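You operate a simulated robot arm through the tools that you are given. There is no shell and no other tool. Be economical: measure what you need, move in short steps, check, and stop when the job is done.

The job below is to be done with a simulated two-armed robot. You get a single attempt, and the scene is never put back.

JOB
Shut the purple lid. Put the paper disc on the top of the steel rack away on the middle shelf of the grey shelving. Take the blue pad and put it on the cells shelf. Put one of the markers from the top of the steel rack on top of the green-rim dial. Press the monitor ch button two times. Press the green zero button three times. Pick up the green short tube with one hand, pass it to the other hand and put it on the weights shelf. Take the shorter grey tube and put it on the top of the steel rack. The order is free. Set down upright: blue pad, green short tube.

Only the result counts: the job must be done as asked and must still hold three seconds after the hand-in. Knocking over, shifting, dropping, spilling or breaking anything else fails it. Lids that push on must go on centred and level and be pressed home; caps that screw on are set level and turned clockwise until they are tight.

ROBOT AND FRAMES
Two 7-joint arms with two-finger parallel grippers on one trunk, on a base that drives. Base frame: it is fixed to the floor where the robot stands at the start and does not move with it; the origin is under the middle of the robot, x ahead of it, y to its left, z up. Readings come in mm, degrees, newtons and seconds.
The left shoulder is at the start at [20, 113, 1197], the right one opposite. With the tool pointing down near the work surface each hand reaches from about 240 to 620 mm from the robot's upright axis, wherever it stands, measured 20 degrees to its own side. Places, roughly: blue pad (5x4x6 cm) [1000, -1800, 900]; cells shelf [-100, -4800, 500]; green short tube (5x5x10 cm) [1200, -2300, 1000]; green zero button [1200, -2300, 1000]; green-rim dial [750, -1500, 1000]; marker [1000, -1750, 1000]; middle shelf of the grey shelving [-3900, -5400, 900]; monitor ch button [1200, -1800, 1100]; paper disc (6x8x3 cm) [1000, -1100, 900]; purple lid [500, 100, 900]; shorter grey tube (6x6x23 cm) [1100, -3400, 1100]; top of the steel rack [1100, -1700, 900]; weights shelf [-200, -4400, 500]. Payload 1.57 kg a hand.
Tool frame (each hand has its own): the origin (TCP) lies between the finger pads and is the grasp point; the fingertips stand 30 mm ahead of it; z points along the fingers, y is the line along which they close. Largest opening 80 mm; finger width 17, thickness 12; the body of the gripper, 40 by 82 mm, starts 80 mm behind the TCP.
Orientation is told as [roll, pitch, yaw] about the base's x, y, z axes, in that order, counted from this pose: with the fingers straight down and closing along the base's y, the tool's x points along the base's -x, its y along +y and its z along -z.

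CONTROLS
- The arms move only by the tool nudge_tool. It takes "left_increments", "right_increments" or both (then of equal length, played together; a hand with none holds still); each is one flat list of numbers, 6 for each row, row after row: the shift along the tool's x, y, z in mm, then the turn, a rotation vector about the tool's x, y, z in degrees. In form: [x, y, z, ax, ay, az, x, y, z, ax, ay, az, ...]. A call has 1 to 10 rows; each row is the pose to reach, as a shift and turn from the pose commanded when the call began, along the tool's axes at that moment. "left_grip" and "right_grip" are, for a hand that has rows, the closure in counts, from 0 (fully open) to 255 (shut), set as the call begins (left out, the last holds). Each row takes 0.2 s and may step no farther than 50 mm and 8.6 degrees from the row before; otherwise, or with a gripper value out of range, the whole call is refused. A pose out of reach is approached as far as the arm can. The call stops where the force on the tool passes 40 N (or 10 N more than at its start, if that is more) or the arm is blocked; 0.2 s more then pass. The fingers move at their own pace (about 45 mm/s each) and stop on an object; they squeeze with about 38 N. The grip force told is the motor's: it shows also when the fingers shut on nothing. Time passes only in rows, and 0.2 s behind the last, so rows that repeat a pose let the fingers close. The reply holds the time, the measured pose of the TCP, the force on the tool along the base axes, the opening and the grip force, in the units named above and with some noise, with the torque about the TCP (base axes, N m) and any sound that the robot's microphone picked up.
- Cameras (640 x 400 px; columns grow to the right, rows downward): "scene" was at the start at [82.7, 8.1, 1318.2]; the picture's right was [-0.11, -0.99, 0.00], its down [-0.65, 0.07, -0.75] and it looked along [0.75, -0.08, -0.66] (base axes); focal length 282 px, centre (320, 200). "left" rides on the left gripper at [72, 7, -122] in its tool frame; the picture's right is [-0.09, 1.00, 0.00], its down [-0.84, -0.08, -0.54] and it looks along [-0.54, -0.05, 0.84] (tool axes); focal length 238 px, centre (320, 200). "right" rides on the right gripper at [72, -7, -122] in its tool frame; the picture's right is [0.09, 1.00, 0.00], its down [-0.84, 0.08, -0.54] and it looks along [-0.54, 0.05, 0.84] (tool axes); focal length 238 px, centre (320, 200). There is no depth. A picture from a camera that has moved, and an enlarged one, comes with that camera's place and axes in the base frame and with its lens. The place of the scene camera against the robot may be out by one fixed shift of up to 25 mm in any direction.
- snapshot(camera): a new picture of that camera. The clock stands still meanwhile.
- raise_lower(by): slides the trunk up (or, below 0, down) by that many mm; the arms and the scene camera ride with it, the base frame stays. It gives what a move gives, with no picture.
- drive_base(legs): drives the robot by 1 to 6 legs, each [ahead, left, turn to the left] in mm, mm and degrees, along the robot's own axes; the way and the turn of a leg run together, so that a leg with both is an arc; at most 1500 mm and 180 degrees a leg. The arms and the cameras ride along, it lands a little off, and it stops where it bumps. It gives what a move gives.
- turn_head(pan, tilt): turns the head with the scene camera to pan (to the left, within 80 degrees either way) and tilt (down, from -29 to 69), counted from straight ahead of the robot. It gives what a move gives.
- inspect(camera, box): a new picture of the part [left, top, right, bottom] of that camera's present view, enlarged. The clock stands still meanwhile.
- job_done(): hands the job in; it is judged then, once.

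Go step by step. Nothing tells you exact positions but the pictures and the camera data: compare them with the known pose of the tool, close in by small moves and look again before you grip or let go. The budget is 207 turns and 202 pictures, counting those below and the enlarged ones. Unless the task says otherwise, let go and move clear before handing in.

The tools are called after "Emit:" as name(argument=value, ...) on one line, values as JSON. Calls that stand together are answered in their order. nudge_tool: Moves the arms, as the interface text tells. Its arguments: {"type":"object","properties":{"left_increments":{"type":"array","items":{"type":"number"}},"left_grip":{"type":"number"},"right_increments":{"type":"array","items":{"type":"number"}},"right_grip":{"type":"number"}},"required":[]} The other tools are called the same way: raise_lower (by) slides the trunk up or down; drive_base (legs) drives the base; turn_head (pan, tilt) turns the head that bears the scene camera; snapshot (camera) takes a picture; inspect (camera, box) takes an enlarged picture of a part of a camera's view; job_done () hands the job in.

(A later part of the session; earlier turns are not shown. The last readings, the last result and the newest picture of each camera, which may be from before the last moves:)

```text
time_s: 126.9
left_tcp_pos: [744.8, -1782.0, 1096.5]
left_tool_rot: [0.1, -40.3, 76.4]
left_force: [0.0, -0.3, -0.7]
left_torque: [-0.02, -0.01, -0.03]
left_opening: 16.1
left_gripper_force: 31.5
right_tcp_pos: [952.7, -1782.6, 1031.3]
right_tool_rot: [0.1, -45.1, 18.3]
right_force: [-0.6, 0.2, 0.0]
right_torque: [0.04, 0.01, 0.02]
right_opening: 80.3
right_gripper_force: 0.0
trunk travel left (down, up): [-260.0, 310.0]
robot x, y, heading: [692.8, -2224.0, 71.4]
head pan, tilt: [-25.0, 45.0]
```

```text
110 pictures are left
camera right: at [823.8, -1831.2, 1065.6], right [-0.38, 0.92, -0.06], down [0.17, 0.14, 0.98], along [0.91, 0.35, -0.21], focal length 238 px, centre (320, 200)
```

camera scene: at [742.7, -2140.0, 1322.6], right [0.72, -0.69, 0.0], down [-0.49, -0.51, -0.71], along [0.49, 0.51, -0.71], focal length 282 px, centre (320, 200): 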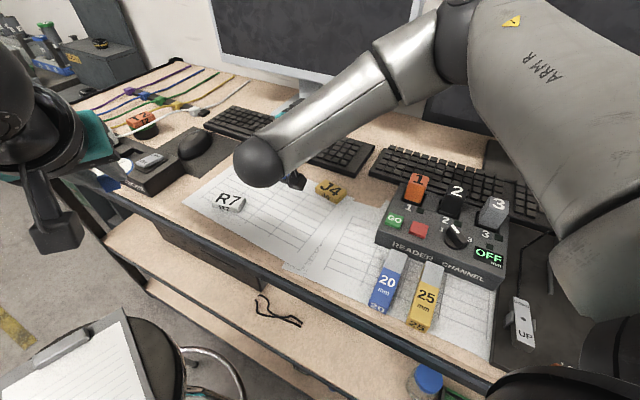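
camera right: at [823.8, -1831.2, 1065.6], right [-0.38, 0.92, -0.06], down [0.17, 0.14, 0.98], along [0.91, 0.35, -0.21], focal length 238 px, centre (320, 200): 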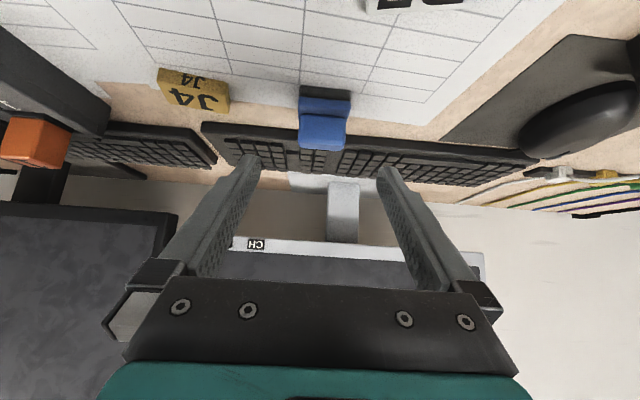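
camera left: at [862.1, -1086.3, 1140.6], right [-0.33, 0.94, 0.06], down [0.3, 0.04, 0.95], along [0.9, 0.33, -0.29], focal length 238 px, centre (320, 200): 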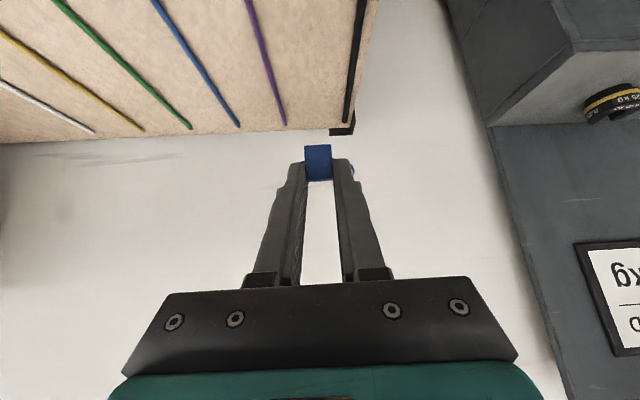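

Emit:
nudge_tool(right_increments=[2, 1, 35, 0, 0, 0, 4, 1, 60, 0, 0, 0, 4, 1, 72, 0, 0, 0])

Emit:
inspect(camera="right", box=[220, 60, 420, 200])

```text
time_s: 127.7
left_tcp_pos: [744.2, -1781.7, 1095.8]
left_tool_rot: [0.1, -40.3, 76.4]
left_force: [-0.4, -0.2, 0.5]
left_torque: [-0.01, 0.0, 0.01]
left_opening: 16.1
left_gripper_force: 32.2
right_tcp_pos: [997.0, -1767.6, 976.7]
right_tool_rot: [0.0, -45.0, 18.4]
right_force: [0.2, -0.8, -0.3]
right_torque: [0.0, -0.01, 0.01]
right_opening: 80.0
right_gripper_force: 0.1
trunk travel left (down, up): [-260.0, 310.0]
robot x, y, heading: [693.7, -2222.5, 71.3]
head pan, tilt: [-25.0, 45.0]
```

```text
2.86 times, centred on (320, 130) of right
camera zoom: at [869.3, -1816.0, 1012.0], right [-0.37, 0.92, -0.06], down [0.17, 0.14, 0.98], along [0.91, 0.35, -0.21], focal length 681 px, centre (320, 400)
```

zoom: 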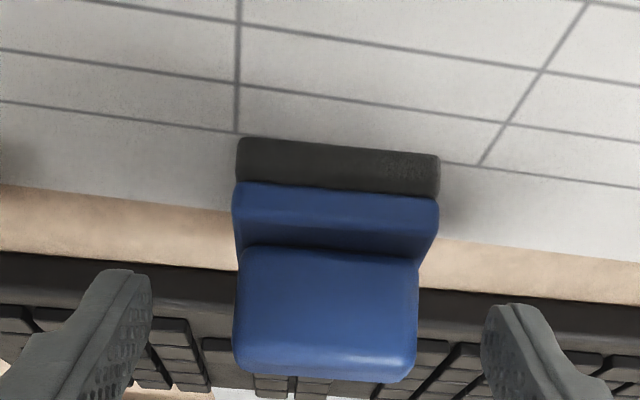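

The fingertips flank the handle plate above the base. Closing.

Emit:
nudge_tool(right_increments=[0, 1, 0, 0, 0, 0, 0, 1, 0, 0, 0, 0, 0, 1, 0, 0, 0, 0], right_grip=255)

Emit:
inspect(camera="right", box=[220, 60, 420, 200])

```text
time_s: 128.5
left_tcp_pos: [744.1, -1780.6, 1096.3]
left_tool_rot: [0.1, -40.2, 76.4]
left_force: [-0.8, -0.2, 0.1]
left_torque: [-0.02, -0.01, 0.03]
left_opening: 16.5
left_gripper_force: 31.6
right_tcp_pos: [996.1, -1767.4, 976.9]
right_tool_rot: [0.0, -45.0, 18.3]
right_force: [0.1, -0.2, -1.0]
right_torque: [0.01, -0.01, 0.03]
right_opening: 43.1
right_gripper_force: 20.3
trunk travel left (down, up): [-260.0, 310.0]
robot x, y, heading: [695.8, -2224.2, 71.4]
head pan, tilt: [-25.0, 45.0]
```

```text
2.86 times, centred on (320, 130) of right
camera zoom: at [868.6, -1814.9, 1012.3], right [-0.37, 0.92, -0.06], down [0.17, 0.14, 0.97], along [0.91, 0.35, -0.21], focal length 681 px, centre (320, 400)
```

zoom: 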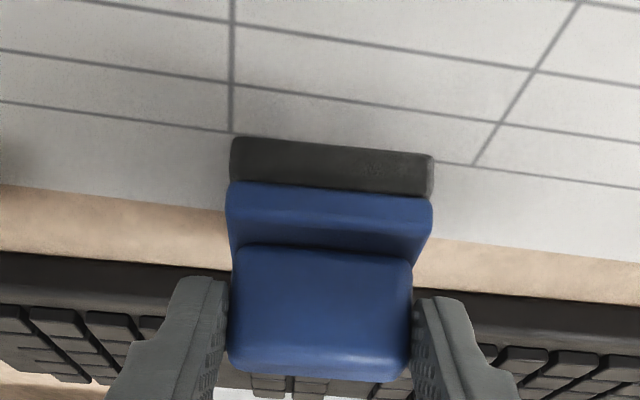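

Pad gripped. I lift it, draw it in, and drive out to look at the far benches.

Emit:
nudge_tool(right_increments=[-10, 0, -10, 0, 0, 0, -40, 0, -40, 0, 0, 0, -70, 0, -70, 0, 0, 0, -92, 0, -92, 0, 0, 0, -80, -30, -112, 0, 0, 0, -60, -65, -130, 0, 0, 0, -40, -95, -146, 0, 0, 0, -28, -120, -156, 0, 0, 0])

Emit:
drive_base(legs=[[-361, 481, 0], [0, 0, -176], [800, 0, 0]])

Emit:
turn_head(pan=0, tilt=25)

Emit:
snapshot(camera="scene")

Emit:
turn_head(pan=-60, tilt=20)

Emit:
snapshot(camera="scene")

```text
time_s: 130.3
left_tcp_pos: [745.1, -1781.4, 1096.2]
left_tool_rot: [0.0, -40.4, 76.3]
left_force: [-0.4, 0.1, -1.1]
left_torque: [-0.01, -0.03, 0.0]
left_opening: 16.2
left_gripper_force: 31.8
right_tcp_pos: [950.6, -1910.4, 1108.0]
right_tool_rot: [0.1, -45.0, 18.3]
right_force: [-0.6, 0.1, -1.3]
right_torque: [0.02, 0.03, 0.0]
right_opening: 43.1
right_gripper_force: 37.5
trunk travel left (down, up): [-260.0, 310.0]
robot x, y, heading: [695.0, -2229.4, 71.2]
head pan, tilt: [-25.0, 45.0]
```

```text
time_s: 144.5
left_tcp_pos: [-42.4, -3627.2, 1095.7]
left_tool_rot: [0.1, -40.3, -97.9]
left_force: [0.1, -0.5, 0.7]
left_torque: [-0.01, 0.01, -0.01]
left_opening: 16.2
left_gripper_force: 31.8
right_tcp_pos: [-261.0, -3521.0, 1106.8]
right_tool_rot: [-0.1, -45.0, -155.9]
right_force: [0.7, -0.4, -0.4]
right_torque: [0.04, -0.07, 0.02]
right_opening: 43.1
right_gripper_force: 38.6
trunk travel left (down, up): [-260.0, 310.0]
robot x, y, heading: [-39.0, -3179.8, -103.3]
head pan, tilt: [-25.0, 45.0]
```

```text
time_s: 145.4
left_tcp_pos: [-42.6, -3627.1, 1096.8]
left_tool_rot: [0.1, -40.3, -97.8]
left_force: [-0.4, 0.6, 0.2]
left_torque: [0.0, 0.01, -0.03]
left_opening: 16.1
left_gripper_force: 31.5
right_tcp_pos: [-260.2, -3521.0, 1105.7]
right_tool_rot: [0.0, -45.0, -155.9]
right_force: [-1.2, -0.1, -0.5]
right_torque: [0.04, 0.0, 0.0]
right_opening: 42.8
right_gripper_force: 38.3
trunk travel left (down, up): [-260.0, 310.0]
robot x, y, heading: [-38.4, -3178.4, -102.9]
head pan, tilt: [0.0, 25.0]
```

```text
107 pictures are left
camera scene: at [-71.5, -3261.9, 1353.2], right [-0.97, 0.22, 0.0], down [0.09, 0.41, -0.91], along [-0.2, -0.88, -0.42], focal length 282 px, centre (320, 200)
```

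scene: 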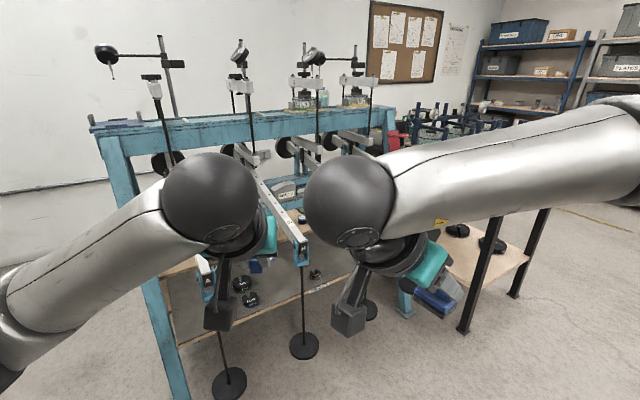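

```text
time_s: 146.7
left_tcp_pos: [-42.1, -3627.7, 1097.2]
left_tool_rot: [0.1, -40.4, -97.8]
left_force: [0.1, -0.4, 0.2]
left_torque: [0.01, 0.03, -0.01]
left_opening: 16.4
left_gripper_force: 32.1
right_tcp_pos: [-259.3, -3520.5, 1108.3]
right_tool_rot: [-0.1, -45.0, -156.0]
right_force: [0.0, 0.9, -0.5]
right_torque: [0.01, -0.01, 0.0]
right_opening: 42.7
right_gripper_force: 38.3
trunk travel left (down, up): [-260.0, 310.0]
robot x, y, heading: [-36.7, -3178.2, -102.7]
head pan, tilt: [-60.0, 20.0]
```

```text
106 pictures are left
camera scene: at [-139.8, -3199.5, 1361.3], right [-0.29, 0.96, 0.0], down [0.33, 0.1, -0.94], along [-0.9, -0.28, -0.34], focal length 282 px, centre (320, 200)
```

scene: 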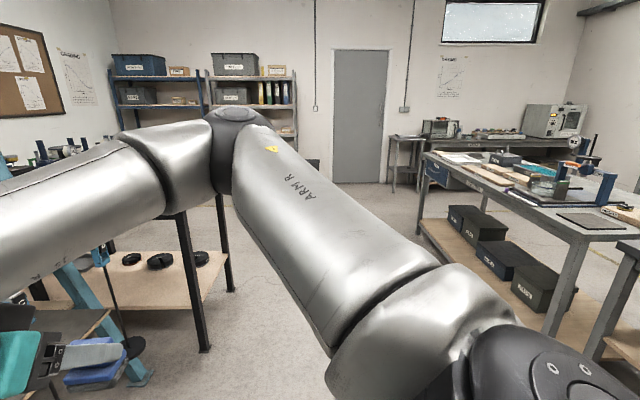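

Emit:
turn_head(pan=8, tilt=30)

Emit:
inspect(camera="scene", box=[120, 80, 480, 330])

Emit:
snapshot(camera="left")

```text
time_s: 148.1
left_tcp_pos: [-41.8, -3627.4, 1096.6]
left_tool_rot: [0.1, -40.3, -97.8]
left_force: [0.1, 0.5, -0.1]
left_torque: [0.03, -0.02, -0.04]
left_opening: 16.2
left_gripper_force: 32.1
right_tcp_pos: [-259.7, -3521.8, 1107.3]
right_tool_rot: [0.0, -45.0, -155.8]
right_force: [0.2, 0.4, -1.9]
right_torque: [0.01, -0.02, -0.02]
right_opening: 42.7
right_gripper_force: 37.8
trunk travel left (down, up): [-260.0, 310.0]
robot x, y, heading: [-36.6, -3178.8, -102.9]
head pan, tilt: [8.0, 30.0]
```

```text
1.60 times, centred on (300, 205) of scene
camera zoom: at [-58.6, -3262.2, 1345.3], right [-1.0, 0.09, 0.0], down [0.04, 0.5, -0.87], along [-0.07, -0.86, -0.5], focal length 451 px, centre (352, 192)
```

zoom: 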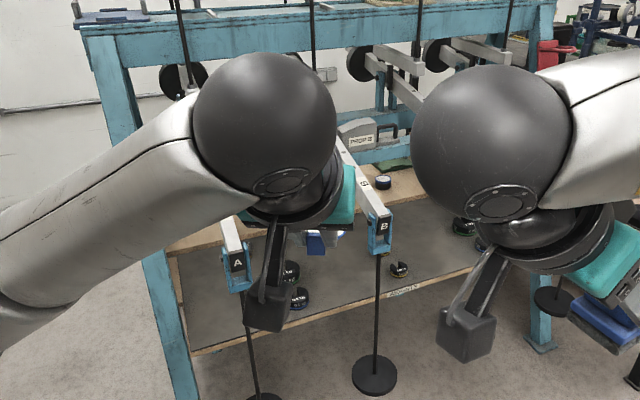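

```text
104 pictures are left
camera left: at [-16.9, -3496.6, 1143.1], right [0.98, -0.2, 0.06], down [-0.12, -0.27, 0.95], along [-0.18, -0.94, -0.29], focal length 238 px, centre (320, 200)
```

left: 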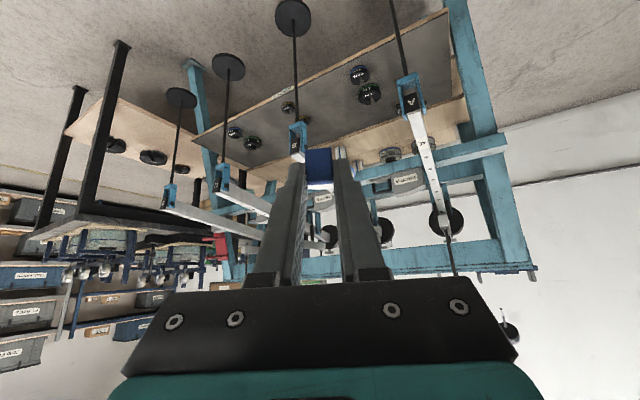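

Emit:
inspect(camera="left", box=[180, 0, 500, 230])

```text
1.74 times, centred on (340, 115) of left
camera zoom: at [-16.9, -3496.6, 1143.1], right [0.98, -0.2, 0.06], down [-0.12, -0.27, 0.95], along [-0.18, -0.94, -0.29], focal length 414 px, centre (285, 348)
```

zoom: 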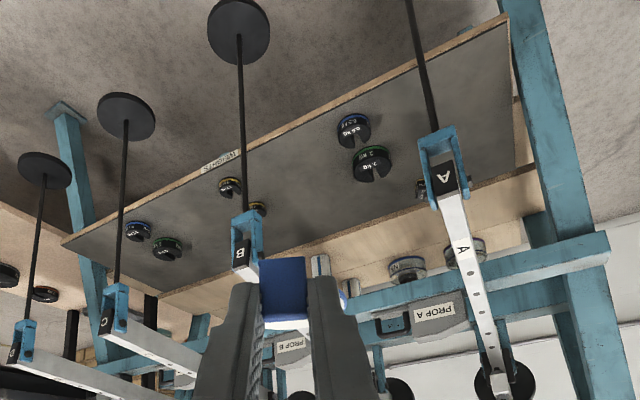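

The far blue bench has a grey-mat weights shelf in front, and the cells shelf behind under a blue bar, with hanging weights at its front edge. I approach square-on between hangers A and B and look from lower down.

Emit:
drive_base(legs=[[363, -99, 0], [0, 0, 30]])

Emit:
raise_lower(by=-255)

Emit:
snapshot(camera="left")

Emit:
turn_head(pan=0, tilt=28)

Emit:
snapshot(camera="scene")

```text
time_s: 152.0
left_tcp_pos: [3.3, -3905.8, 1095.8]
left_tool_rot: [0.2, -40.4, -68.0]
left_force: [-0.3, 0.1, -0.9]
left_torque: [0.0, 0.01, -0.05]
left_opening: 16.3
left_gripper_force: 31.3
right_tcp_pos: [-238.6, -3922.5, 1107.9]
right_tool_rot: [0.1, -45.0, -125.9]
right_force: [0.4, -0.3, -0.1]
right_torque: [0.02, -0.01, -0.02]
right_opening: 43.0
right_gripper_force: 38.0
trunk travel left (down, up): [-260.0, 310.0]
robot x, y, heading: [-212.6, -3514.4, -73.2]
head pan, tilt: [8.0, 30.0]
```

```text
time_s: 154.6
left_tcp_pos: [2.8, -3907.0, 840.8]
left_tool_rot: [0.1, -40.3, -68.0]
left_force: [-0.3, 0.0, -0.1]
left_torque: [0.01, 0.01, 0.0]
left_opening: 16.3
left_gripper_force: 31.7
right_tcp_pos: [-237.9, -3921.3, 852.9]
right_tool_rot: [0.1, -45.1, -126.2]
right_force: [0.2, 0.6, 0.3]
right_torque: [0.0, 0.01, -0.02]
right_opening: 43.1
right_gripper_force: 37.8
trunk travel left (down, up): [-5.0, 565.0]
robot x, y, heading: [-216.1, -3512.0, -72.9]
head pan, tilt: [8.0, 30.0]
```

```text
102 pictures are left
camera left: at [-40.1, -3780.9, 888.2], right [0.95, 0.31, 0.06], down [0.04, -0.3, 0.95], along [0.31, -0.9, -0.29], focal length 238 px, centre (320, 200)
```

left: 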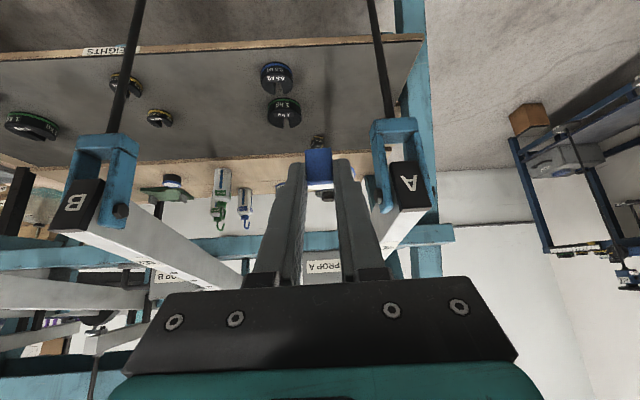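

```text
time_s: 155.3
left_tcp_pos: [3.6, -3906.6, 841.0]
left_tool_rot: [0.2, -40.3, -68.0]
left_force: [-0.6, 0.3, 0.2]
left_torque: [0.01, -0.01, 0.04]
left_opening: 16.2
left_gripper_force: 31.5
right_tcp_pos: [-238.5, -3922.8, 853.1]
right_tool_rot: [0.0, -45.0, -126.0]
right_force: [-0.7, -0.5, -1.1]
right_torque: [-0.01, 0.0, -0.01]
right_opening: 42.9
right_gripper_force: 38.0
trunk travel left (down, up): [-5.0, 565.0]
robot x, y, heading: [-216.6, -3512.0, -72.9]
head pan, tilt: [0.0, 28.0]
```

```text
101 pictures are left
camera scene: at [-196.9, -3595.4, 1093.4], right [-0.96, -0.29, 0.0], down [-0.14, 0.45, -0.88], along [0.26, -0.84, -0.47], focal length 282 px, centre (320, 200)
```

scene: 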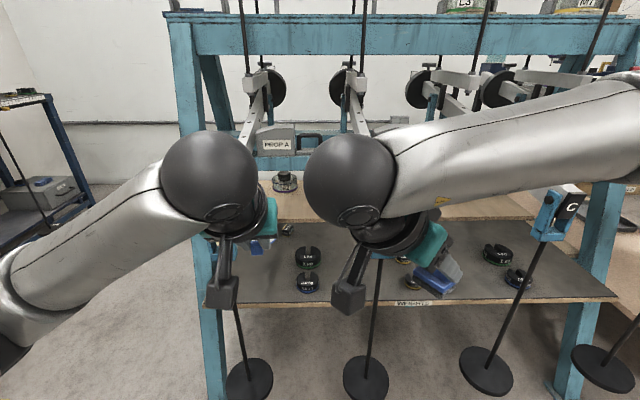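

Emit:
inspect(camera="scene", box=[220, 90, 620, 320])

Emit:
inspect(camera="left", box=[60, 110, 460, 290])

```text
1.60 times, centred on (420, 205) of scene
camera zoom: at [-196.9, -3595.4, 1093.4], right [-0.96, -0.29, 0.0], down [-0.14, 0.45, -0.88], along [0.26, -0.84, -0.47], focal length 451 px, centre (160, 192)
```

zoom: 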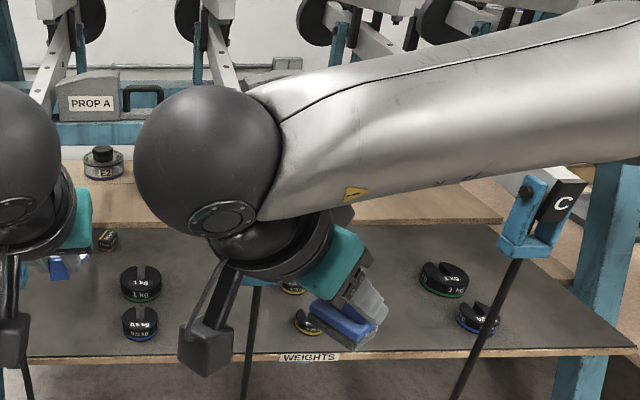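

```text
1.60 times, centred on (260, 200) of left
camera zoom: at [-40.1, -3780.9, 888.1], right [0.95, 0.31, 0.06], down [0.04, -0.3, 0.95], along [0.31, -0.9, -0.29], focal length 381 px, centre (416, 200)
```

zoom: 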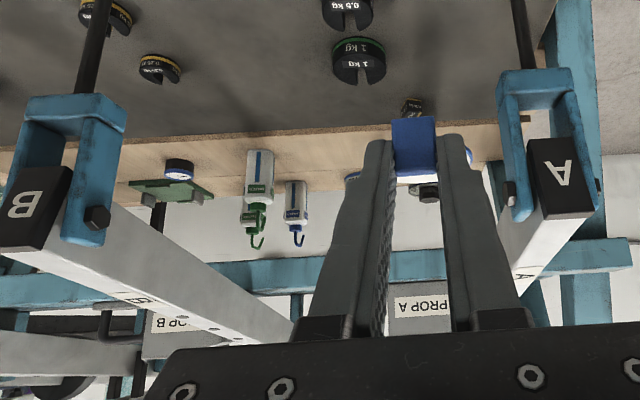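

The cells shelf is raised behind a bar (bar ≈ z 800–845), which needs a free left arm, so I'll deliver the disc to the grey shelving first. I raise the trunk and drive down the room.

Emit:
raise_lower(by=255)

Emit:
drive_base(legs=[[-150, 0, 0], [0, 0, -90], [1500, 0, 0], [1000, 0, 0]])

Emit:
turn_head(pan=15, tilt=22)

Emit:
snapshot(camera="scene")

Emit:
snapshot(camera="left")

```text
time_s: 157.9
left_tcp_pos: [4.0, -3906.7, 1095.0]
left_tool_rot: [0.1, -40.2, -68.1]
left_force: [-0.2, 0.0, -0.6]
left_torque: [0.0, -0.02, -0.04]
left_opening: 16.2
left_gripper_force: 31.8
right_tcp_pos: [-238.2, -3924.3, 1106.9]
right_tool_rot: [0.0, -45.0, -126.0]
right_force: [-0.6, 0.7, 0.1]
right_torque: [-0.05, 0.0, -0.01]
right_opening: 42.8
right_gripper_force: 37.9
trunk travel left (down, up): [-260.0, 310.0]
robot x, y, heading: [-214.6, -3516.0, -73.2]
head pan, tilt: [0.0, 28.0]
```

```text
time_s: 174.9
left_tcp_pos: [-3033.4, -4347.5, 1096.0]
left_tool_rot: [0.1, -40.3, -157.1]
left_force: [0.0, 1.4, 0.1]
left_torque: [-0.03, -0.03, 0.01]
left_opening: 16.2
left_gripper_force: 31.7
right_tcp_pos: [-3053.2, -4105.8, 1107.2]
right_tool_rot: [-0.1, -45.0, 144.8]
right_force: [0.4, 0.7, -1.1]
right_torque: [0.01, -0.02, 0.0]
right_opening: 42.8
right_gripper_force: 37.9
trunk travel left (down, up): [-260.0, 310.0]
robot x, y, heading: [-2647.1, -4122.2, -162.4]
head pan, tilt: [0.0, 28.0]
```

```text
time_s: 175.7
left_tcp_pos: [-3033.6, -4348.2, 1098.5]
left_tool_rot: [0.1, -40.3, -157.1]
left_force: [0.9, 0.2, -0.3]
left_torque: [-0.02, 0.0, 0.0]
left_opening: 16.1
left_gripper_force: 31.3
right_tcp_pos: [-3053.2, -4105.5, 1108.4]
right_tool_rot: [0.0, -44.9, 144.7]
right_force: [0.1, 0.3, 0.1]
right_torque: [-0.05, 0.0, 0.02]
right_opening: 42.7
right_gripper_force: 38.1
trunk travel left (down, up): [-260.0, 310.0]
robot x, y, heading: [-2643.5, -4120.0, -162.5]
head pan, tilt: [15.0, 22.0]
```

```text
98 pictures are left
camera scene: at [-2745.0, -4158.3, 1358.1], right [-0.54, 0.84, 0.0], down [0.32, 0.2, -0.93], along [-0.78, -0.5, -0.37], focal length 282 px, centre (320, 200)
```

scene: 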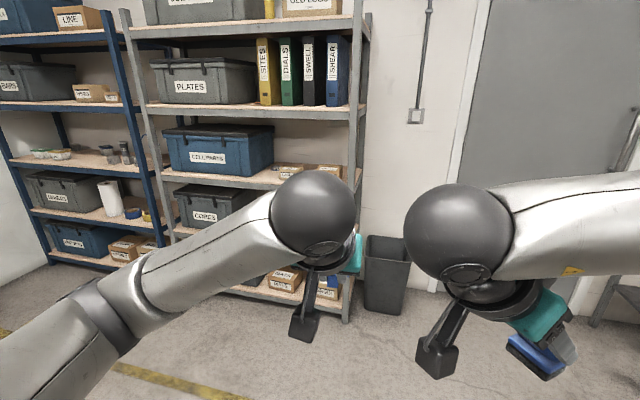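

```text
97 pictures are left
camera left: at [-2907.4, -4302.0, 1143.0], right [0.32, -0.94, 0.06], down [-0.3, -0.04, 0.95], along [-0.9, -0.33, -0.29], focal length 238 px, centre (320, 200)
```

left: 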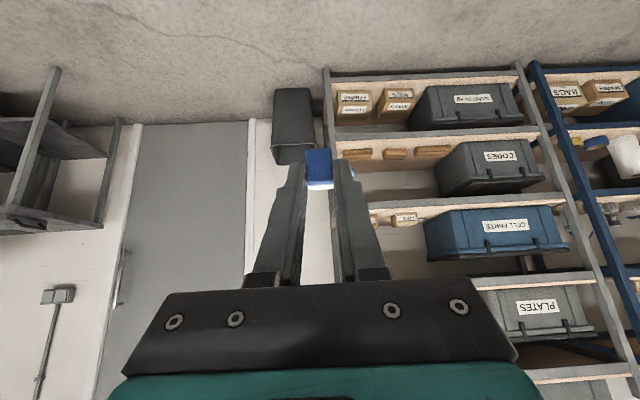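

Emit:
inspect(camera="left", box=[310, 100, 600, 290])

Emit:
inspect(camera="scene", box=[130, 80, 380, 240])

```text
2.11 times, centred on (455, 195) of left
camera zoom: at [-2907.4, -4302.0, 1143.0], right [0.32, -0.94, 0.06], down [-0.3, -0.04, 0.95], along [-0.9, -0.33, -0.29], focal length 502 px, centre (36, 210)
```

zoom: 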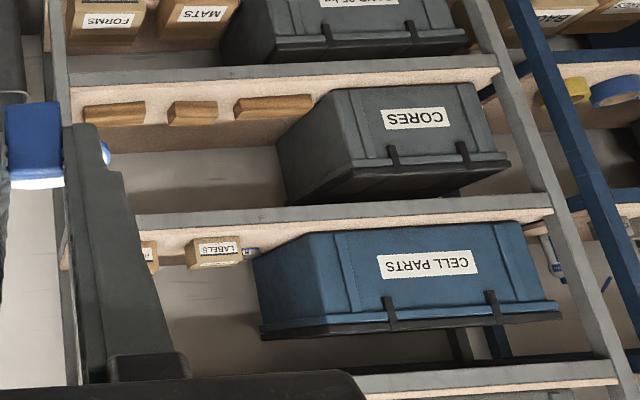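

```text
2.50 times, centred on (255, 160) of scene
camera zoom: at [-2745.0, -4158.3, 1358.1], right [-0.54, 0.84, 0.0], down [0.32, 0.2, -0.93], along [-0.78, -0.5, -0.37], focal length 705 px, centre (482, 300)
```

zoom: 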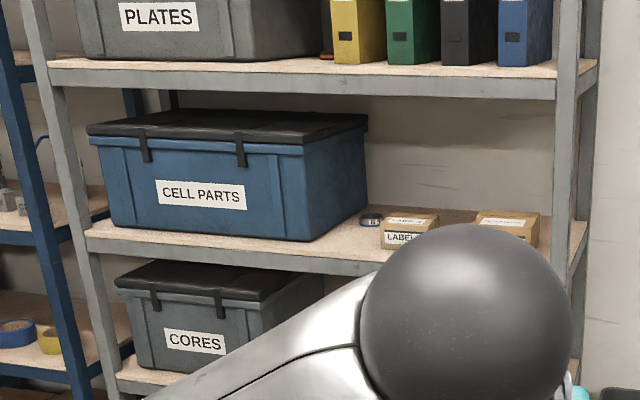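

The middle shelf (CELL PARTS, z≈868) has a free strip in front of the LABELS boxes. I drive up in front of it.

Emit:
drive_base(legs=[[780, 414, 0]])

Emit:
snapshot(camera="left")

Emit:
turn_head(pan=10, tilt=35)

Emit:
snapshot(camera="scene")

```text
time_s: 180.3
left_tcp_pos: [-3633.5, -4983.6, 1095.9]
left_tool_rot: [0.1, -40.3, -156.4]
left_force: [-0.5, 0.0, -0.4]
left_torque: [0.01, -0.04, 0.02]
left_opening: 16.5
left_gripper_force: 32.0
right_tcp_pos: [-3655.5, -4742.8, 1108.5]
right_tool_rot: [0.0, -45.0, 145.5]
right_force: [0.4, 0.7, -0.7]
right_torque: [0.01, 0.02, 0.0]
right_opening: 42.9
right_gripper_force: 38.5
trunk travel left (down, up): [-260.0, 310.0]
robot x, y, heading: [-3247.7, -4756.2, -161.7]
head pan, tilt: [15.0, 22.0]
```

```text
94 pictures are left
camera left: at [-3507.1, -4937.0, 1143.0], right [0.34, -0.94, 0.06], down [-0.29, -0.04, 0.95], along [-0.89, -0.34, -0.29], focal length 238 px, centre (320, 200)
```

left: 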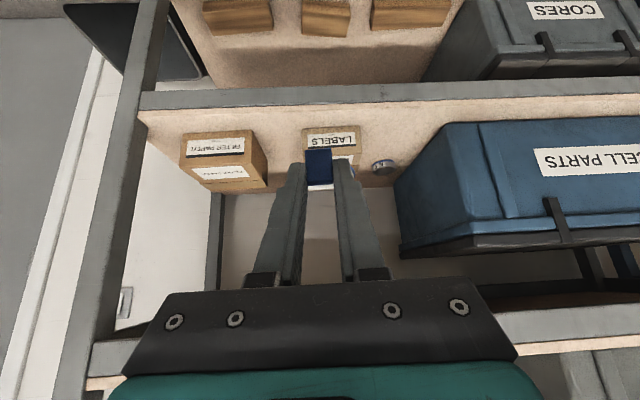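

```text
time_s: 181.1
left_tcp_pos: [-3631.6, -4983.7, 1096.6]
left_tool_rot: [0.1, -40.4, -156.5]
left_force: [-0.4, 0.3, 0.1]
left_torque: [-0.02, 0.0, 0.0]
left_opening: 16.4
left_gripper_force: 31.7
right_tcp_pos: [-3655.9, -4742.1, 1108.3]
right_tool_rot: [0.0, -44.9, 145.6]
right_force: [0.1, -0.3, -1.3]
right_torque: [-0.01, -0.05, 0.01]
right_opening: 43.1
right_gripper_force: 37.7
trunk travel left (down, up): [-260.0, 310.0]
robot x, y, heading: [-3247.3, -4753.0, -161.5]
head pan, tilt: [10.0, 35.0]
```

```text
93 pictures are left
camera scene: at [-3346.1, -4781.9, 1337.5], right [-0.48, 0.88, 0.0], down [0.5, 0.27, -0.82], along [-0.72, -0.39, -0.57], focal length 282 px, centre (320, 200)
```

scene: 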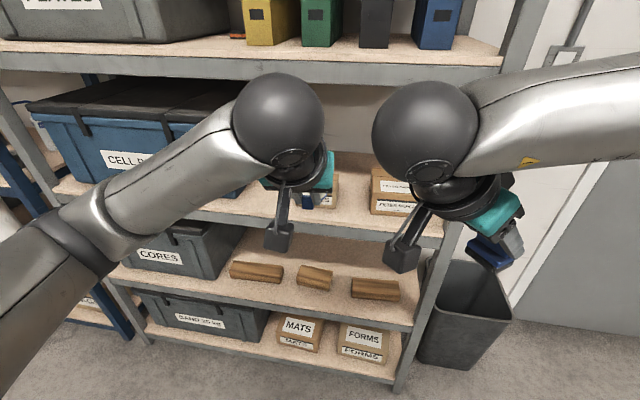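

The front edge is at z≈860 with a ~109 mm gap between the FILTER PAPER and LABELS boxes, right for the disc. I move 100 mm closer and bring the disc in above the shelf.

Emit:
drive_base(legs=[[100, -60, 0]])

Emit:
nudge_tool(left_increments=[1, -8, 42, 0, 0, 0, 3, -16, 84, 0, 0, 0, 4, -24, 126, 0, 0, 0, 6, -33, 168, 0, 0, 0, 7, -41, 205, 0, 0, 0])

Emit:
snapshot(camera="left")

Emit:
snapshot(camera="scene")

```text
time_s: 182.3
left_tcp_pos: [-3747.6, -4958.4, 1096.2]
left_tool_rot: [0.2, -40.3, -156.5]
left_force: [-0.7, 0.5, 0.5]
left_torque: [0.0, -0.02, 0.05]
left_opening: 16.1
left_gripper_force: 32.0
right_tcp_pos: [-3770.0, -4718.2, 1108.9]
right_tool_rot: [0.0, -45.0, 145.5]
right_force: [-0.6, -0.7, -0.9]
right_torque: [0.01, -0.03, -0.04]
right_opening: 42.8
right_gripper_force: 38.2
trunk travel left (down, up): [-260.0, 310.0]
robot x, y, heading: [-3360.0, -4728.1, -161.4]
head pan, tilt: [10.0, 35.0]
```

```text
time_s: 183.5
left_tcp_pos: [-3879.7, -4972.6, 933.9]
left_tool_rot: [0.1, -40.5, -156.5]
left_force: [-0.3, -0.6, -0.7]
left_torque: [-0.01, -0.02, 0.02]
left_opening: 16.2
left_gripper_force: 31.8
right_tcp_pos: [-3769.4, -4717.1, 1107.7]
right_tool_rot: [0.0, -45.0, 145.6]
right_force: [0.4, 0.4, -0.3]
right_torque: [-0.04, -0.03, -0.01]
right_opening: 42.9
right_gripper_force: 38.4
trunk travel left (down, up): [-260.0, 310.0]
robot x, y, heading: [-3363.6, -4732.5, -161.7]
head pan, tilt: [10.0, 35.0]
```

```text
92 pictures are left
camera left: at [-3754.6, -4925.3, 980.6], right [0.33, -0.94, 0.06], down [-0.29, -0.04, 0.95], along [-0.9, -0.34, -0.29], focal length 238 px, centre (320, 200)
```

left: 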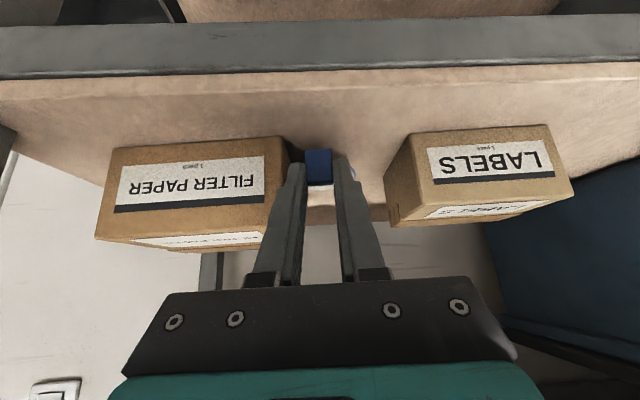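

```text
91 pictures are left
camera scene: at [-3460.0, -4757.1, 1337.5], right [-0.48, 0.88, 0.0], down [0.5, 0.27, -0.82], along [-0.72, -0.39, -0.57], focal length 282 px, centre (320, 200)
```

scene: 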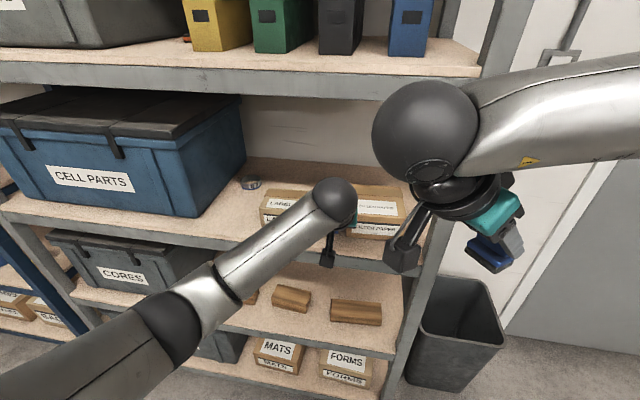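

Emit:
nudge_tool(left_increments=[0, 20, 0, 0, 0, 0, 13, 22, 15, 0, 0, 0, 21, 22, 25, 0, 0, 0, 24, 22, 29, 0, 0, 0])

Emit:
inspect(camera="left", box=[200, 60, 440, 220])

```text
time_s: 184.5
left_tcp_pos: [-3877.1, -4992.0, 910.7]
left_tool_rot: [-0.5, -42.2, -156.1]
left_force: [0.7, 0.6, 9.1]
left_torque: [-0.03, -0.02, 0.01]
left_opening: 16.3
left_gripper_force: 31.7
right_tcp_pos: [-3768.2, -4717.3, 1107.9]
right_tool_rot: [0.1, -45.0, 145.5]
right_force: [0.5, 0.5, -0.3]
right_torque: [0.03, -0.05, 0.0]
right_opening: 43.0
right_gripper_force: 38.2
trunk travel left (down, up): [-260.0, 310.0]
robot x, y, heading: [-3362.7, -4730.8, -161.7]
head pan, tilt: [10.0, 35.0]
stopped in row 4 (left hand): the force on the tool passed its limit at 42 N (the readings are from after the stop); the commanded pose is now the measured one
```

```text
2.50 times, centred on (320, 140) of left
camera zoom: at [-3748.3, -4946.1, 953.1], right [0.33, -0.94, 0.05], down [-0.26, -0.04, 0.96], along [-0.9, -0.34, -0.26], focal length 596 px, centre (320, 350)
```

zoom: 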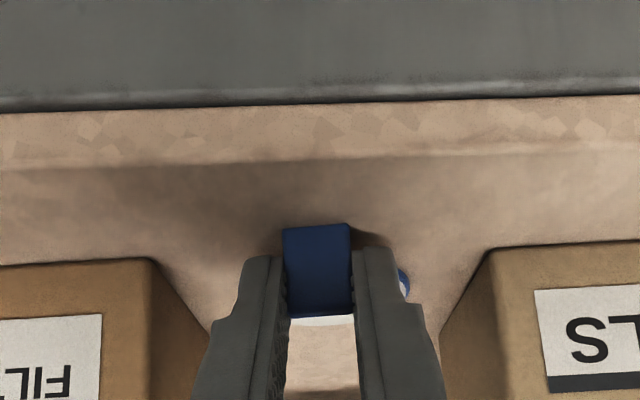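

The disc touched down (shelf ≈877). I relax slightly and open the fingers.

Emit:
nudge_tool(left_increments=[-0.5, 0, -0.5, 0, 0, 0])

Emit:
nudge_tool(left_increments=[0, 0, 0, 0, 0, 0, 0, 0, 0, 0, 0, 0, 0, 0, 0, 0, 0, 0], left_grip=110)

Emit:
inspect(camera="left", box=[200, 60, 440, 220])

```text
time_s: 184.9
left_tcp_pos: [-3874.1, -4992.5, 909.9]
left_tool_rot: [-0.6, -42.0, -156.2]
left_force: [-4.6, 0.3, 11.5]
left_torque: [-0.1, 0.19, -0.02]
left_opening: 16.1
left_gripper_force: 31.7
right_tcp_pos: [-3768.8, -4716.8, 1108.0]
right_tool_rot: [0.2, -44.9, 145.5]
right_force: [0.0, -0.3, -0.4]
right_torque: [-0.01, -0.02, 0.0]
right_opening: 42.9
right_gripper_force: 38.2
trunk travel left (down, up): [-260.0, 310.0]
robot x, y, heading: [-3361.7, -4726.6, -161.4]
head pan, tilt: [10.0, 35.0]
```

```text
time_s: 185.7
left_tcp_pos: [-3873.9, -4991.9, 908.6]
left_tool_rot: [-0.4, -41.7, -156.3]
left_force: [3.0, 7.0, 8.4]
left_torque: [-0.02, -0.02, 0.03]
left_opening: 40.4
left_gripper_force: 0.1
right_tcp_pos: [-3767.8, -4716.0, 1108.2]
right_tool_rot: [0.2, -45.0, 145.4]
right_force: [0.1, 0.1, -0.7]
right_torque: [-0.01, -0.03, 0.01]
right_opening: 43.0
right_gripper_force: 37.9
trunk travel left (down, up): [-260.0, 310.0]
robot x, y, heading: [-3361.7, -4726.2, -161.5]
head pan, tilt: [10.0, 35.0]
```

```text
2.50 times, centred on (320, 140) of left
camera zoom: at [-3746.5, -4944.8, 951.9], right [0.33, -0.94, 0.06], down [-0.27, -0.04, 0.96], along [-0.9, -0.34, -0.27], focal length 596 px, centre (320, 350)
```

zoom: 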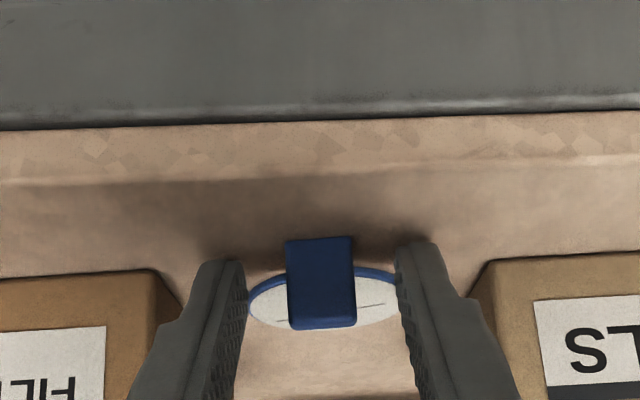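

The disc lies flat between the boxes. I lift off, retract, and drive back toward the blue bench.

Emit:
nudge_tool(left_increments=[-6, 0, -8, 0, 0, 0, -19, 0, -23, 0, 0, 0, -19, 0, -65, 0, 0, 0, -10, 0, -110, 0, 0, 0, 0, 0, -155, 0, 0, 0, 20, 0, -195, 0, 0, 0])

Emit:
inspect(camera="left", box=[160, 40, 480, 240])

```text
time_s: 187.3
left_tcp_pos: [-3734.4, -4968.8, 1039.8]
left_tool_rot: [6.3, -42.7, -158.1]
left_force: [0.8, 0.2, -0.4]
left_torque: [-0.03, 0.01, 0.02]
left_opening: 45.7
left_gripper_force: 0.0
right_tcp_pos: [-3769.4, -4717.3, 1108.3]
right_tool_rot: [0.0, -45.1, 145.5]
right_force: [0.5, 0.5, -0.4]
right_torque: [0.03, 0.01, 0.03]
right_opening: 42.8
right_gripper_force: 38.0
trunk travel left (down, up): [-260.0, 310.0]
robot x, y, heading: [-3366.0, -4727.0, -161.4]
head pan, tilt: [10.0, 35.0]
stopped in row 6 (left hand): the arm was blocked; the commanded pose is now the measured one
```

```text
2.00 times, centred on (320, 140) of left
camera zoom: at [-3611.1, -4913.0, 1080.9], right [0.38, -0.92, 0.14], down [-0.29, 0.03, 0.96], along [-0.88, -0.4, -0.25], focal length 477 px, centre (320, 320)
```

zoom: 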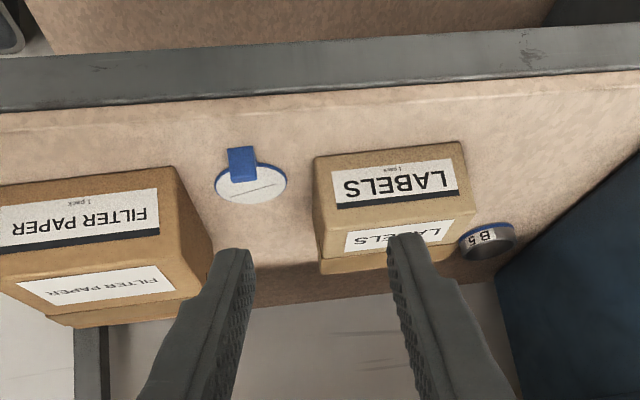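

The disc is placed well; the left arm got blocked on retraction (probably by my own body). I back the base away first and then check.

Emit:
drive_base(legs=[[-500, 0, 0]])

Emit:
turn_head(pan=20, tilt=45)

Emit:
snapshot(camera="scene")

```text
time_s: 190.2
left_tcp_pos: [-3264.0, -4812.3, 1039.5]
left_tool_rot: [6.2, -42.6, -157.8]
left_force: [-0.1, 0.3, -0.3]
left_torque: [-0.01, -0.02, 0.02]
left_opening: 45.5
left_gripper_force: 0.0
right_tcp_pos: [-3298.4, -4560.0, 1108.1]
right_tool_rot: [0.1, -45.0, 145.6]
right_force: [0.6, -0.5, -1.1]
right_torque: [0.02, -0.02, 0.01]
right_opening: 42.8
right_gripper_force: 38.1
trunk travel left (down, up): [-260.0, 310.0]
robot x, y, heading: [-2895.4, -4571.6, -161.5]
head pan, tilt: [10.0, 35.0]
```

```text
time_s: 191.0
left_tcp_pos: [-3264.4, -4811.7, 1038.8]
left_tool_rot: [6.3, -42.6, -157.7]
left_force: [-0.5, -0.1, -1.3]
left_torque: [-0.02, 0.0, 0.0]
left_opening: 45.3
left_gripper_force: 0.1
right_tcp_pos: [-3299.1, -4560.2, 1109.0]
right_tool_rot: [0.2, -45.0, 145.8]
right_force: [1.2, -0.3, -0.7]
right_torque: [0.01, -0.03, 0.01]
right_opening: 43.1
right_gripper_force: 38.1
trunk travel left (down, up): [-260.0, 310.0]
robot x, y, heading: [-2892.2, -4569.2, -161.3]
head pan, tilt: [20.0, 45.0]
```

```text
87 pictures are left
camera scene: at [-2975.6, -4607.9, 1322.7], right [-0.62, 0.78, 0.0], down [0.55, 0.44, -0.71], along [-0.55, -0.44, -0.71], focal length 282 px, centre (320, 200)
```

scene: 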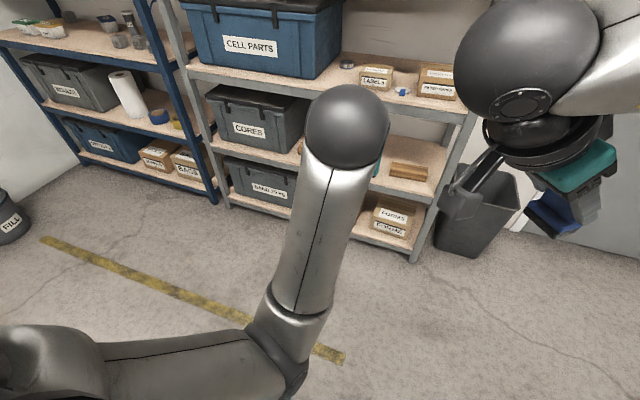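

Emit:
nudge_tool(left_increments=[-10, 20, -12, 0, 7, 0, -20, 40, -24, 0, 14, 0, -30, 60, -36, 0, 21, 0, -40, 80, -48, 0, 28, 0, -50, 100, -60, 0, 35, 0, -50, 120, -60, 0, 42, 0], left_grip=0)

Emit:
drive_base(legs=[[0, 0, 178], [1500, 0, 0], [850, 0, 0]])

```text
time_s: 191.4
left_tcp_pos: [-3245.3, -4890.8, 1036.7]
left_tool_rot: [17.1, -36.2, -158.8]
left_force: [-0.7, 0.5, -0.3]
left_torque: [0.01, 0.01, 0.0]
left_opening: 80.2
left_gripper_force: 0.1
left hand out of reach, approached as far as the arm can: row 1, 2
right_tcp_pos: [-3298.3, -4559.5, 1108.3]
right_tool_rot: [0.1, -45.0, 145.6]
right_force: [1.1, 0.1, -1.1]
right_torque: [0.0, 0.0, 0.01]
right_opening: 43.1
right_gripper_force: 38.2
trunk travel left (down, up): [-260.0, 310.0]
robot x, y, heading: [-2888.3, -4571.9, -161.2]
head pan, tilt: [20.0, 45.0]
stopped in row 2 (left hand): the arm was blocked; the commanded pose is now the measured one
```

```text
time_s: 203.0
left_tcp_pos: [-1606.5, -4128.3, 1037.3]
left_tool_rot: [17.2, -36.3, 13.7]
left_force: [-0.5, 0.0, 0.0]
left_torque: [0.01, -0.02, -0.03]
left_opening: 80.1
left_gripper_force: 0.0
right_tcp_pos: [-1600.1, -4466.0, 1102.7]
right_tool_rot: [-2.4, -44.3, -40.1]
right_force: [-2.3, 0.6, -1.1]
right_torque: [0.0, 0.07, 0.0]
right_opening: 43.3
right_gripper_force: 38.3
trunk travel left (down, up): [-260.0, 310.0]
robot x, y, heading: [-1998.9, -4398.6, 11.5]
head pan, tilt: [20.0, 45.0]
stopped in leg 2: the force on the tool passed its limit at 47 N (the readings are from after the stop); the commanded pose is now the measured one
```

The right hand bumped something on the way back. I look at what it is before moving.

Emit:
snapshot(camera="right")

Emit:
turn_head(pan=-20, tilt=40)

Emit:
snapshot(camera="scene")

```text
86 pictures are left
camera right: at [-1706.4, -4377.4, 1139.9], right [0.61, 0.78, -0.09], down [0.24, -0.07, 0.97], along [0.75, -0.62, -0.23], focal length 238 px, centre (320, 200)
```

right: 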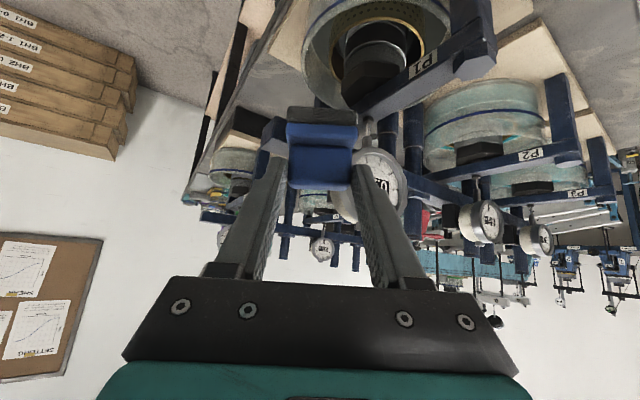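

```text
time_s: 204.1
left_tcp_pos: [-1605.8, -4128.1, 1036.4]
left_tool_rot: [17.1, -36.3, 13.6]
left_force: [-0.6, 0.3, 0.5]
left_torque: [0.03, 0.01, -0.01]
left_opening: 79.9
left_gripper_force: 0.1
right_tcp_pos: [-1601.8, -4465.6, 1105.0]
right_tool_rot: [-2.5, -44.3, -40.1]
right_force: [-4.2, 0.2, -3.0]
right_torque: [-0.02, 0.3, -0.05]
right_opening: 43.1
right_gripper_force: 38.2
trunk travel left (down, up): [-260.0, 310.0]
robot x, y, heading: [-1996.3, -4403.7, 11.5]
head pan, tilt: [-20.0, 40.0]
```

```text
85 pictures are left
camera scene: at [-1915.1, -4393.0, 1329.9], right [-0.15, -0.99, 0.0], down [-0.64, 0.1, -0.77], along [0.76, -0.12, -0.64], focal length 282 px, centre (320, 200)
```

scene: 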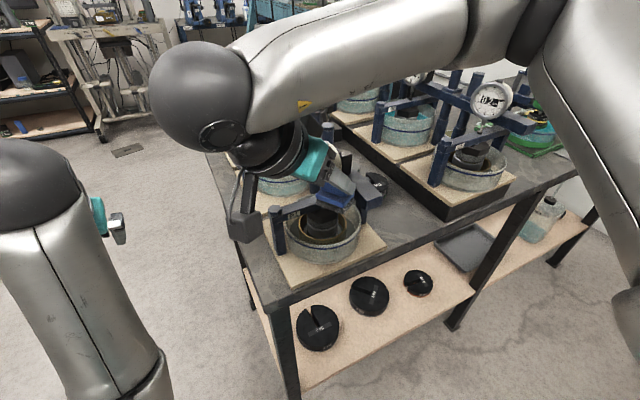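

The pad touched a gauge on a consolidation frame. I back straight off and check it.

Emit:
drive_base(legs=[[-200, 0, 0], [0, 250, 0]])

Emit:
snapshot(camera="scene")

Emit:
inspect(camera="right", box=[200, 40, 520, 240])

```text
time_s: 207.1
left_tcp_pos: [-1849.6, -3918.7, 1035.6]
left_tool_rot: [17.1, -36.3, 14.1]
left_force: [0.5, -0.3, 0.0]
left_torque: [-0.01, -0.02, -0.03]
left_opening: 80.0
left_gripper_force: 0.1
right_tcp_pos: [-1842.0, -4256.6, 1103.3]
right_tool_rot: [-2.6, -44.3, -40.0]
right_force: [0.1, 0.0, -0.9]
right_torque: [0.01, 0.0, 0.01]
right_opening: 43.2
right_gripper_force: 38.0
trunk travel left (down, up): [-260.0, 310.0]
robot x, y, heading: [-2241.1, -4190.3, 11.2]
head pan, tilt: [-20.0, 40.0]
```

```text
84 pictures are left
camera scene: at [-2157.7, -4184.5, 1329.9], right [-0.15, -0.99, 0.0], down [-0.64, 0.1, -0.77], along [0.76, -0.11, -0.64], focal length 282 px, centre (320, 200)
```

scene: 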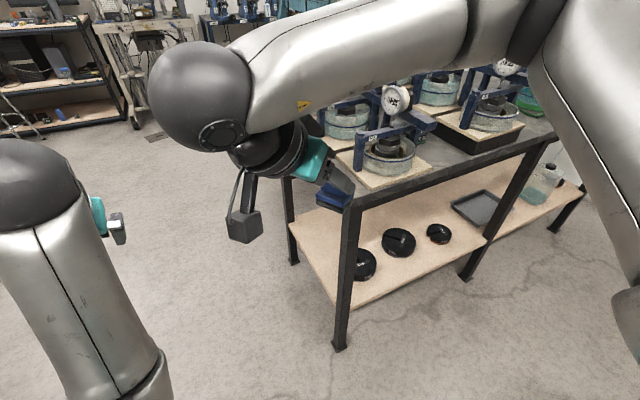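

```text
2.00 times, centred on (360, 140) of right
camera zoom: at [-1949.0, -4168.3, 1140.1], right [0.61, 0.79, -0.09], down [0.24, -0.07, 0.97], along [0.76, -0.61, -0.23], focal length 477 px, centre (240, 320)
```

zoom: 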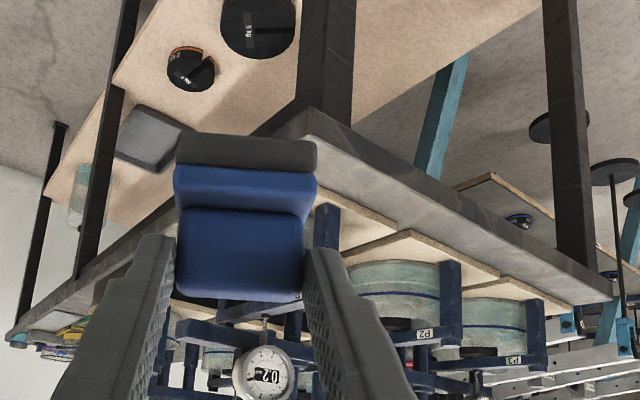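

The gauge looks intact and the pad is still held. I return along the safe corridor, further from the tables, to the front of the blue bench.

Emit:
drive_base(legs=[[0, 190, 6], [1400, 0, 0], [736, 0, 0], [0, -170, 0], [0, 0, -50]])

Emit:
turn_head(pan=-40, tilt=35)

Emit:
snapshot(camera="scene")

```text
time_s: 222.2
left_tcp_pos: [276.4, -3627.3, 1036.9]
left_tool_rot: [17.1, -36.3, -30.8]
left_force: [-0.4, -0.3, 0.0]
left_torque: [0.0, 0.03, 0.0]
left_opening: 80.0
left_gripper_force: 0.0
right_tcp_pos: [44.4, -3873.3, 1103.8]
right_tool_rot: [-2.3, -44.2, -84.7]
right_force: [-0.4, 0.3, -0.4]
right_torque: [0.01, 0.0, -0.01]
right_opening: 43.0
right_gripper_force: 37.8
trunk travel left (down, up): [-260.0, 310.0]
robot x, y, heading: [-190.4, -3550.6, -33.3]
head pan, tilt: [-20.0, 40.0]
```

```text
time_s: 223.0
left_tcp_pos: [277.5, -3628.0, 1037.4]
left_tool_rot: [17.2, -36.3, -30.7]
left_force: [-0.7, -0.5, 0.2]
left_torque: [0.02, 0.0, 0.04]
left_opening: 79.9
left_gripper_force: 0.1
right_tcp_pos: [44.8, -3873.7, 1104.1]
right_tool_rot: [-2.3, -44.3, -84.6]
right_force: [-0.5, 0.1, -0.5]
right_torque: [-0.01, -0.04, 0.01]
right_opening: 42.8
right_gripper_force: 38.0
trunk travel left (down, up): [-260.0, 310.0]
robot x, y, heading: [-194.8, -3546.1, -33.0]
head pan, tilt: [-40.0, 35.0]
```

```text
82 pictures are left
camera scene: at [-170.0, -3620.0, 1337.5], right [-0.96, -0.29, 0.0], down [-0.17, 0.55, -0.82], along [0.24, -0.78, -0.57], focal length 282 px, centre (320, 200)
```

scene: 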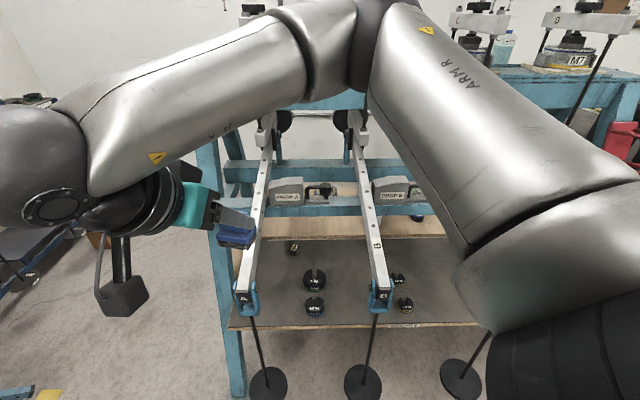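

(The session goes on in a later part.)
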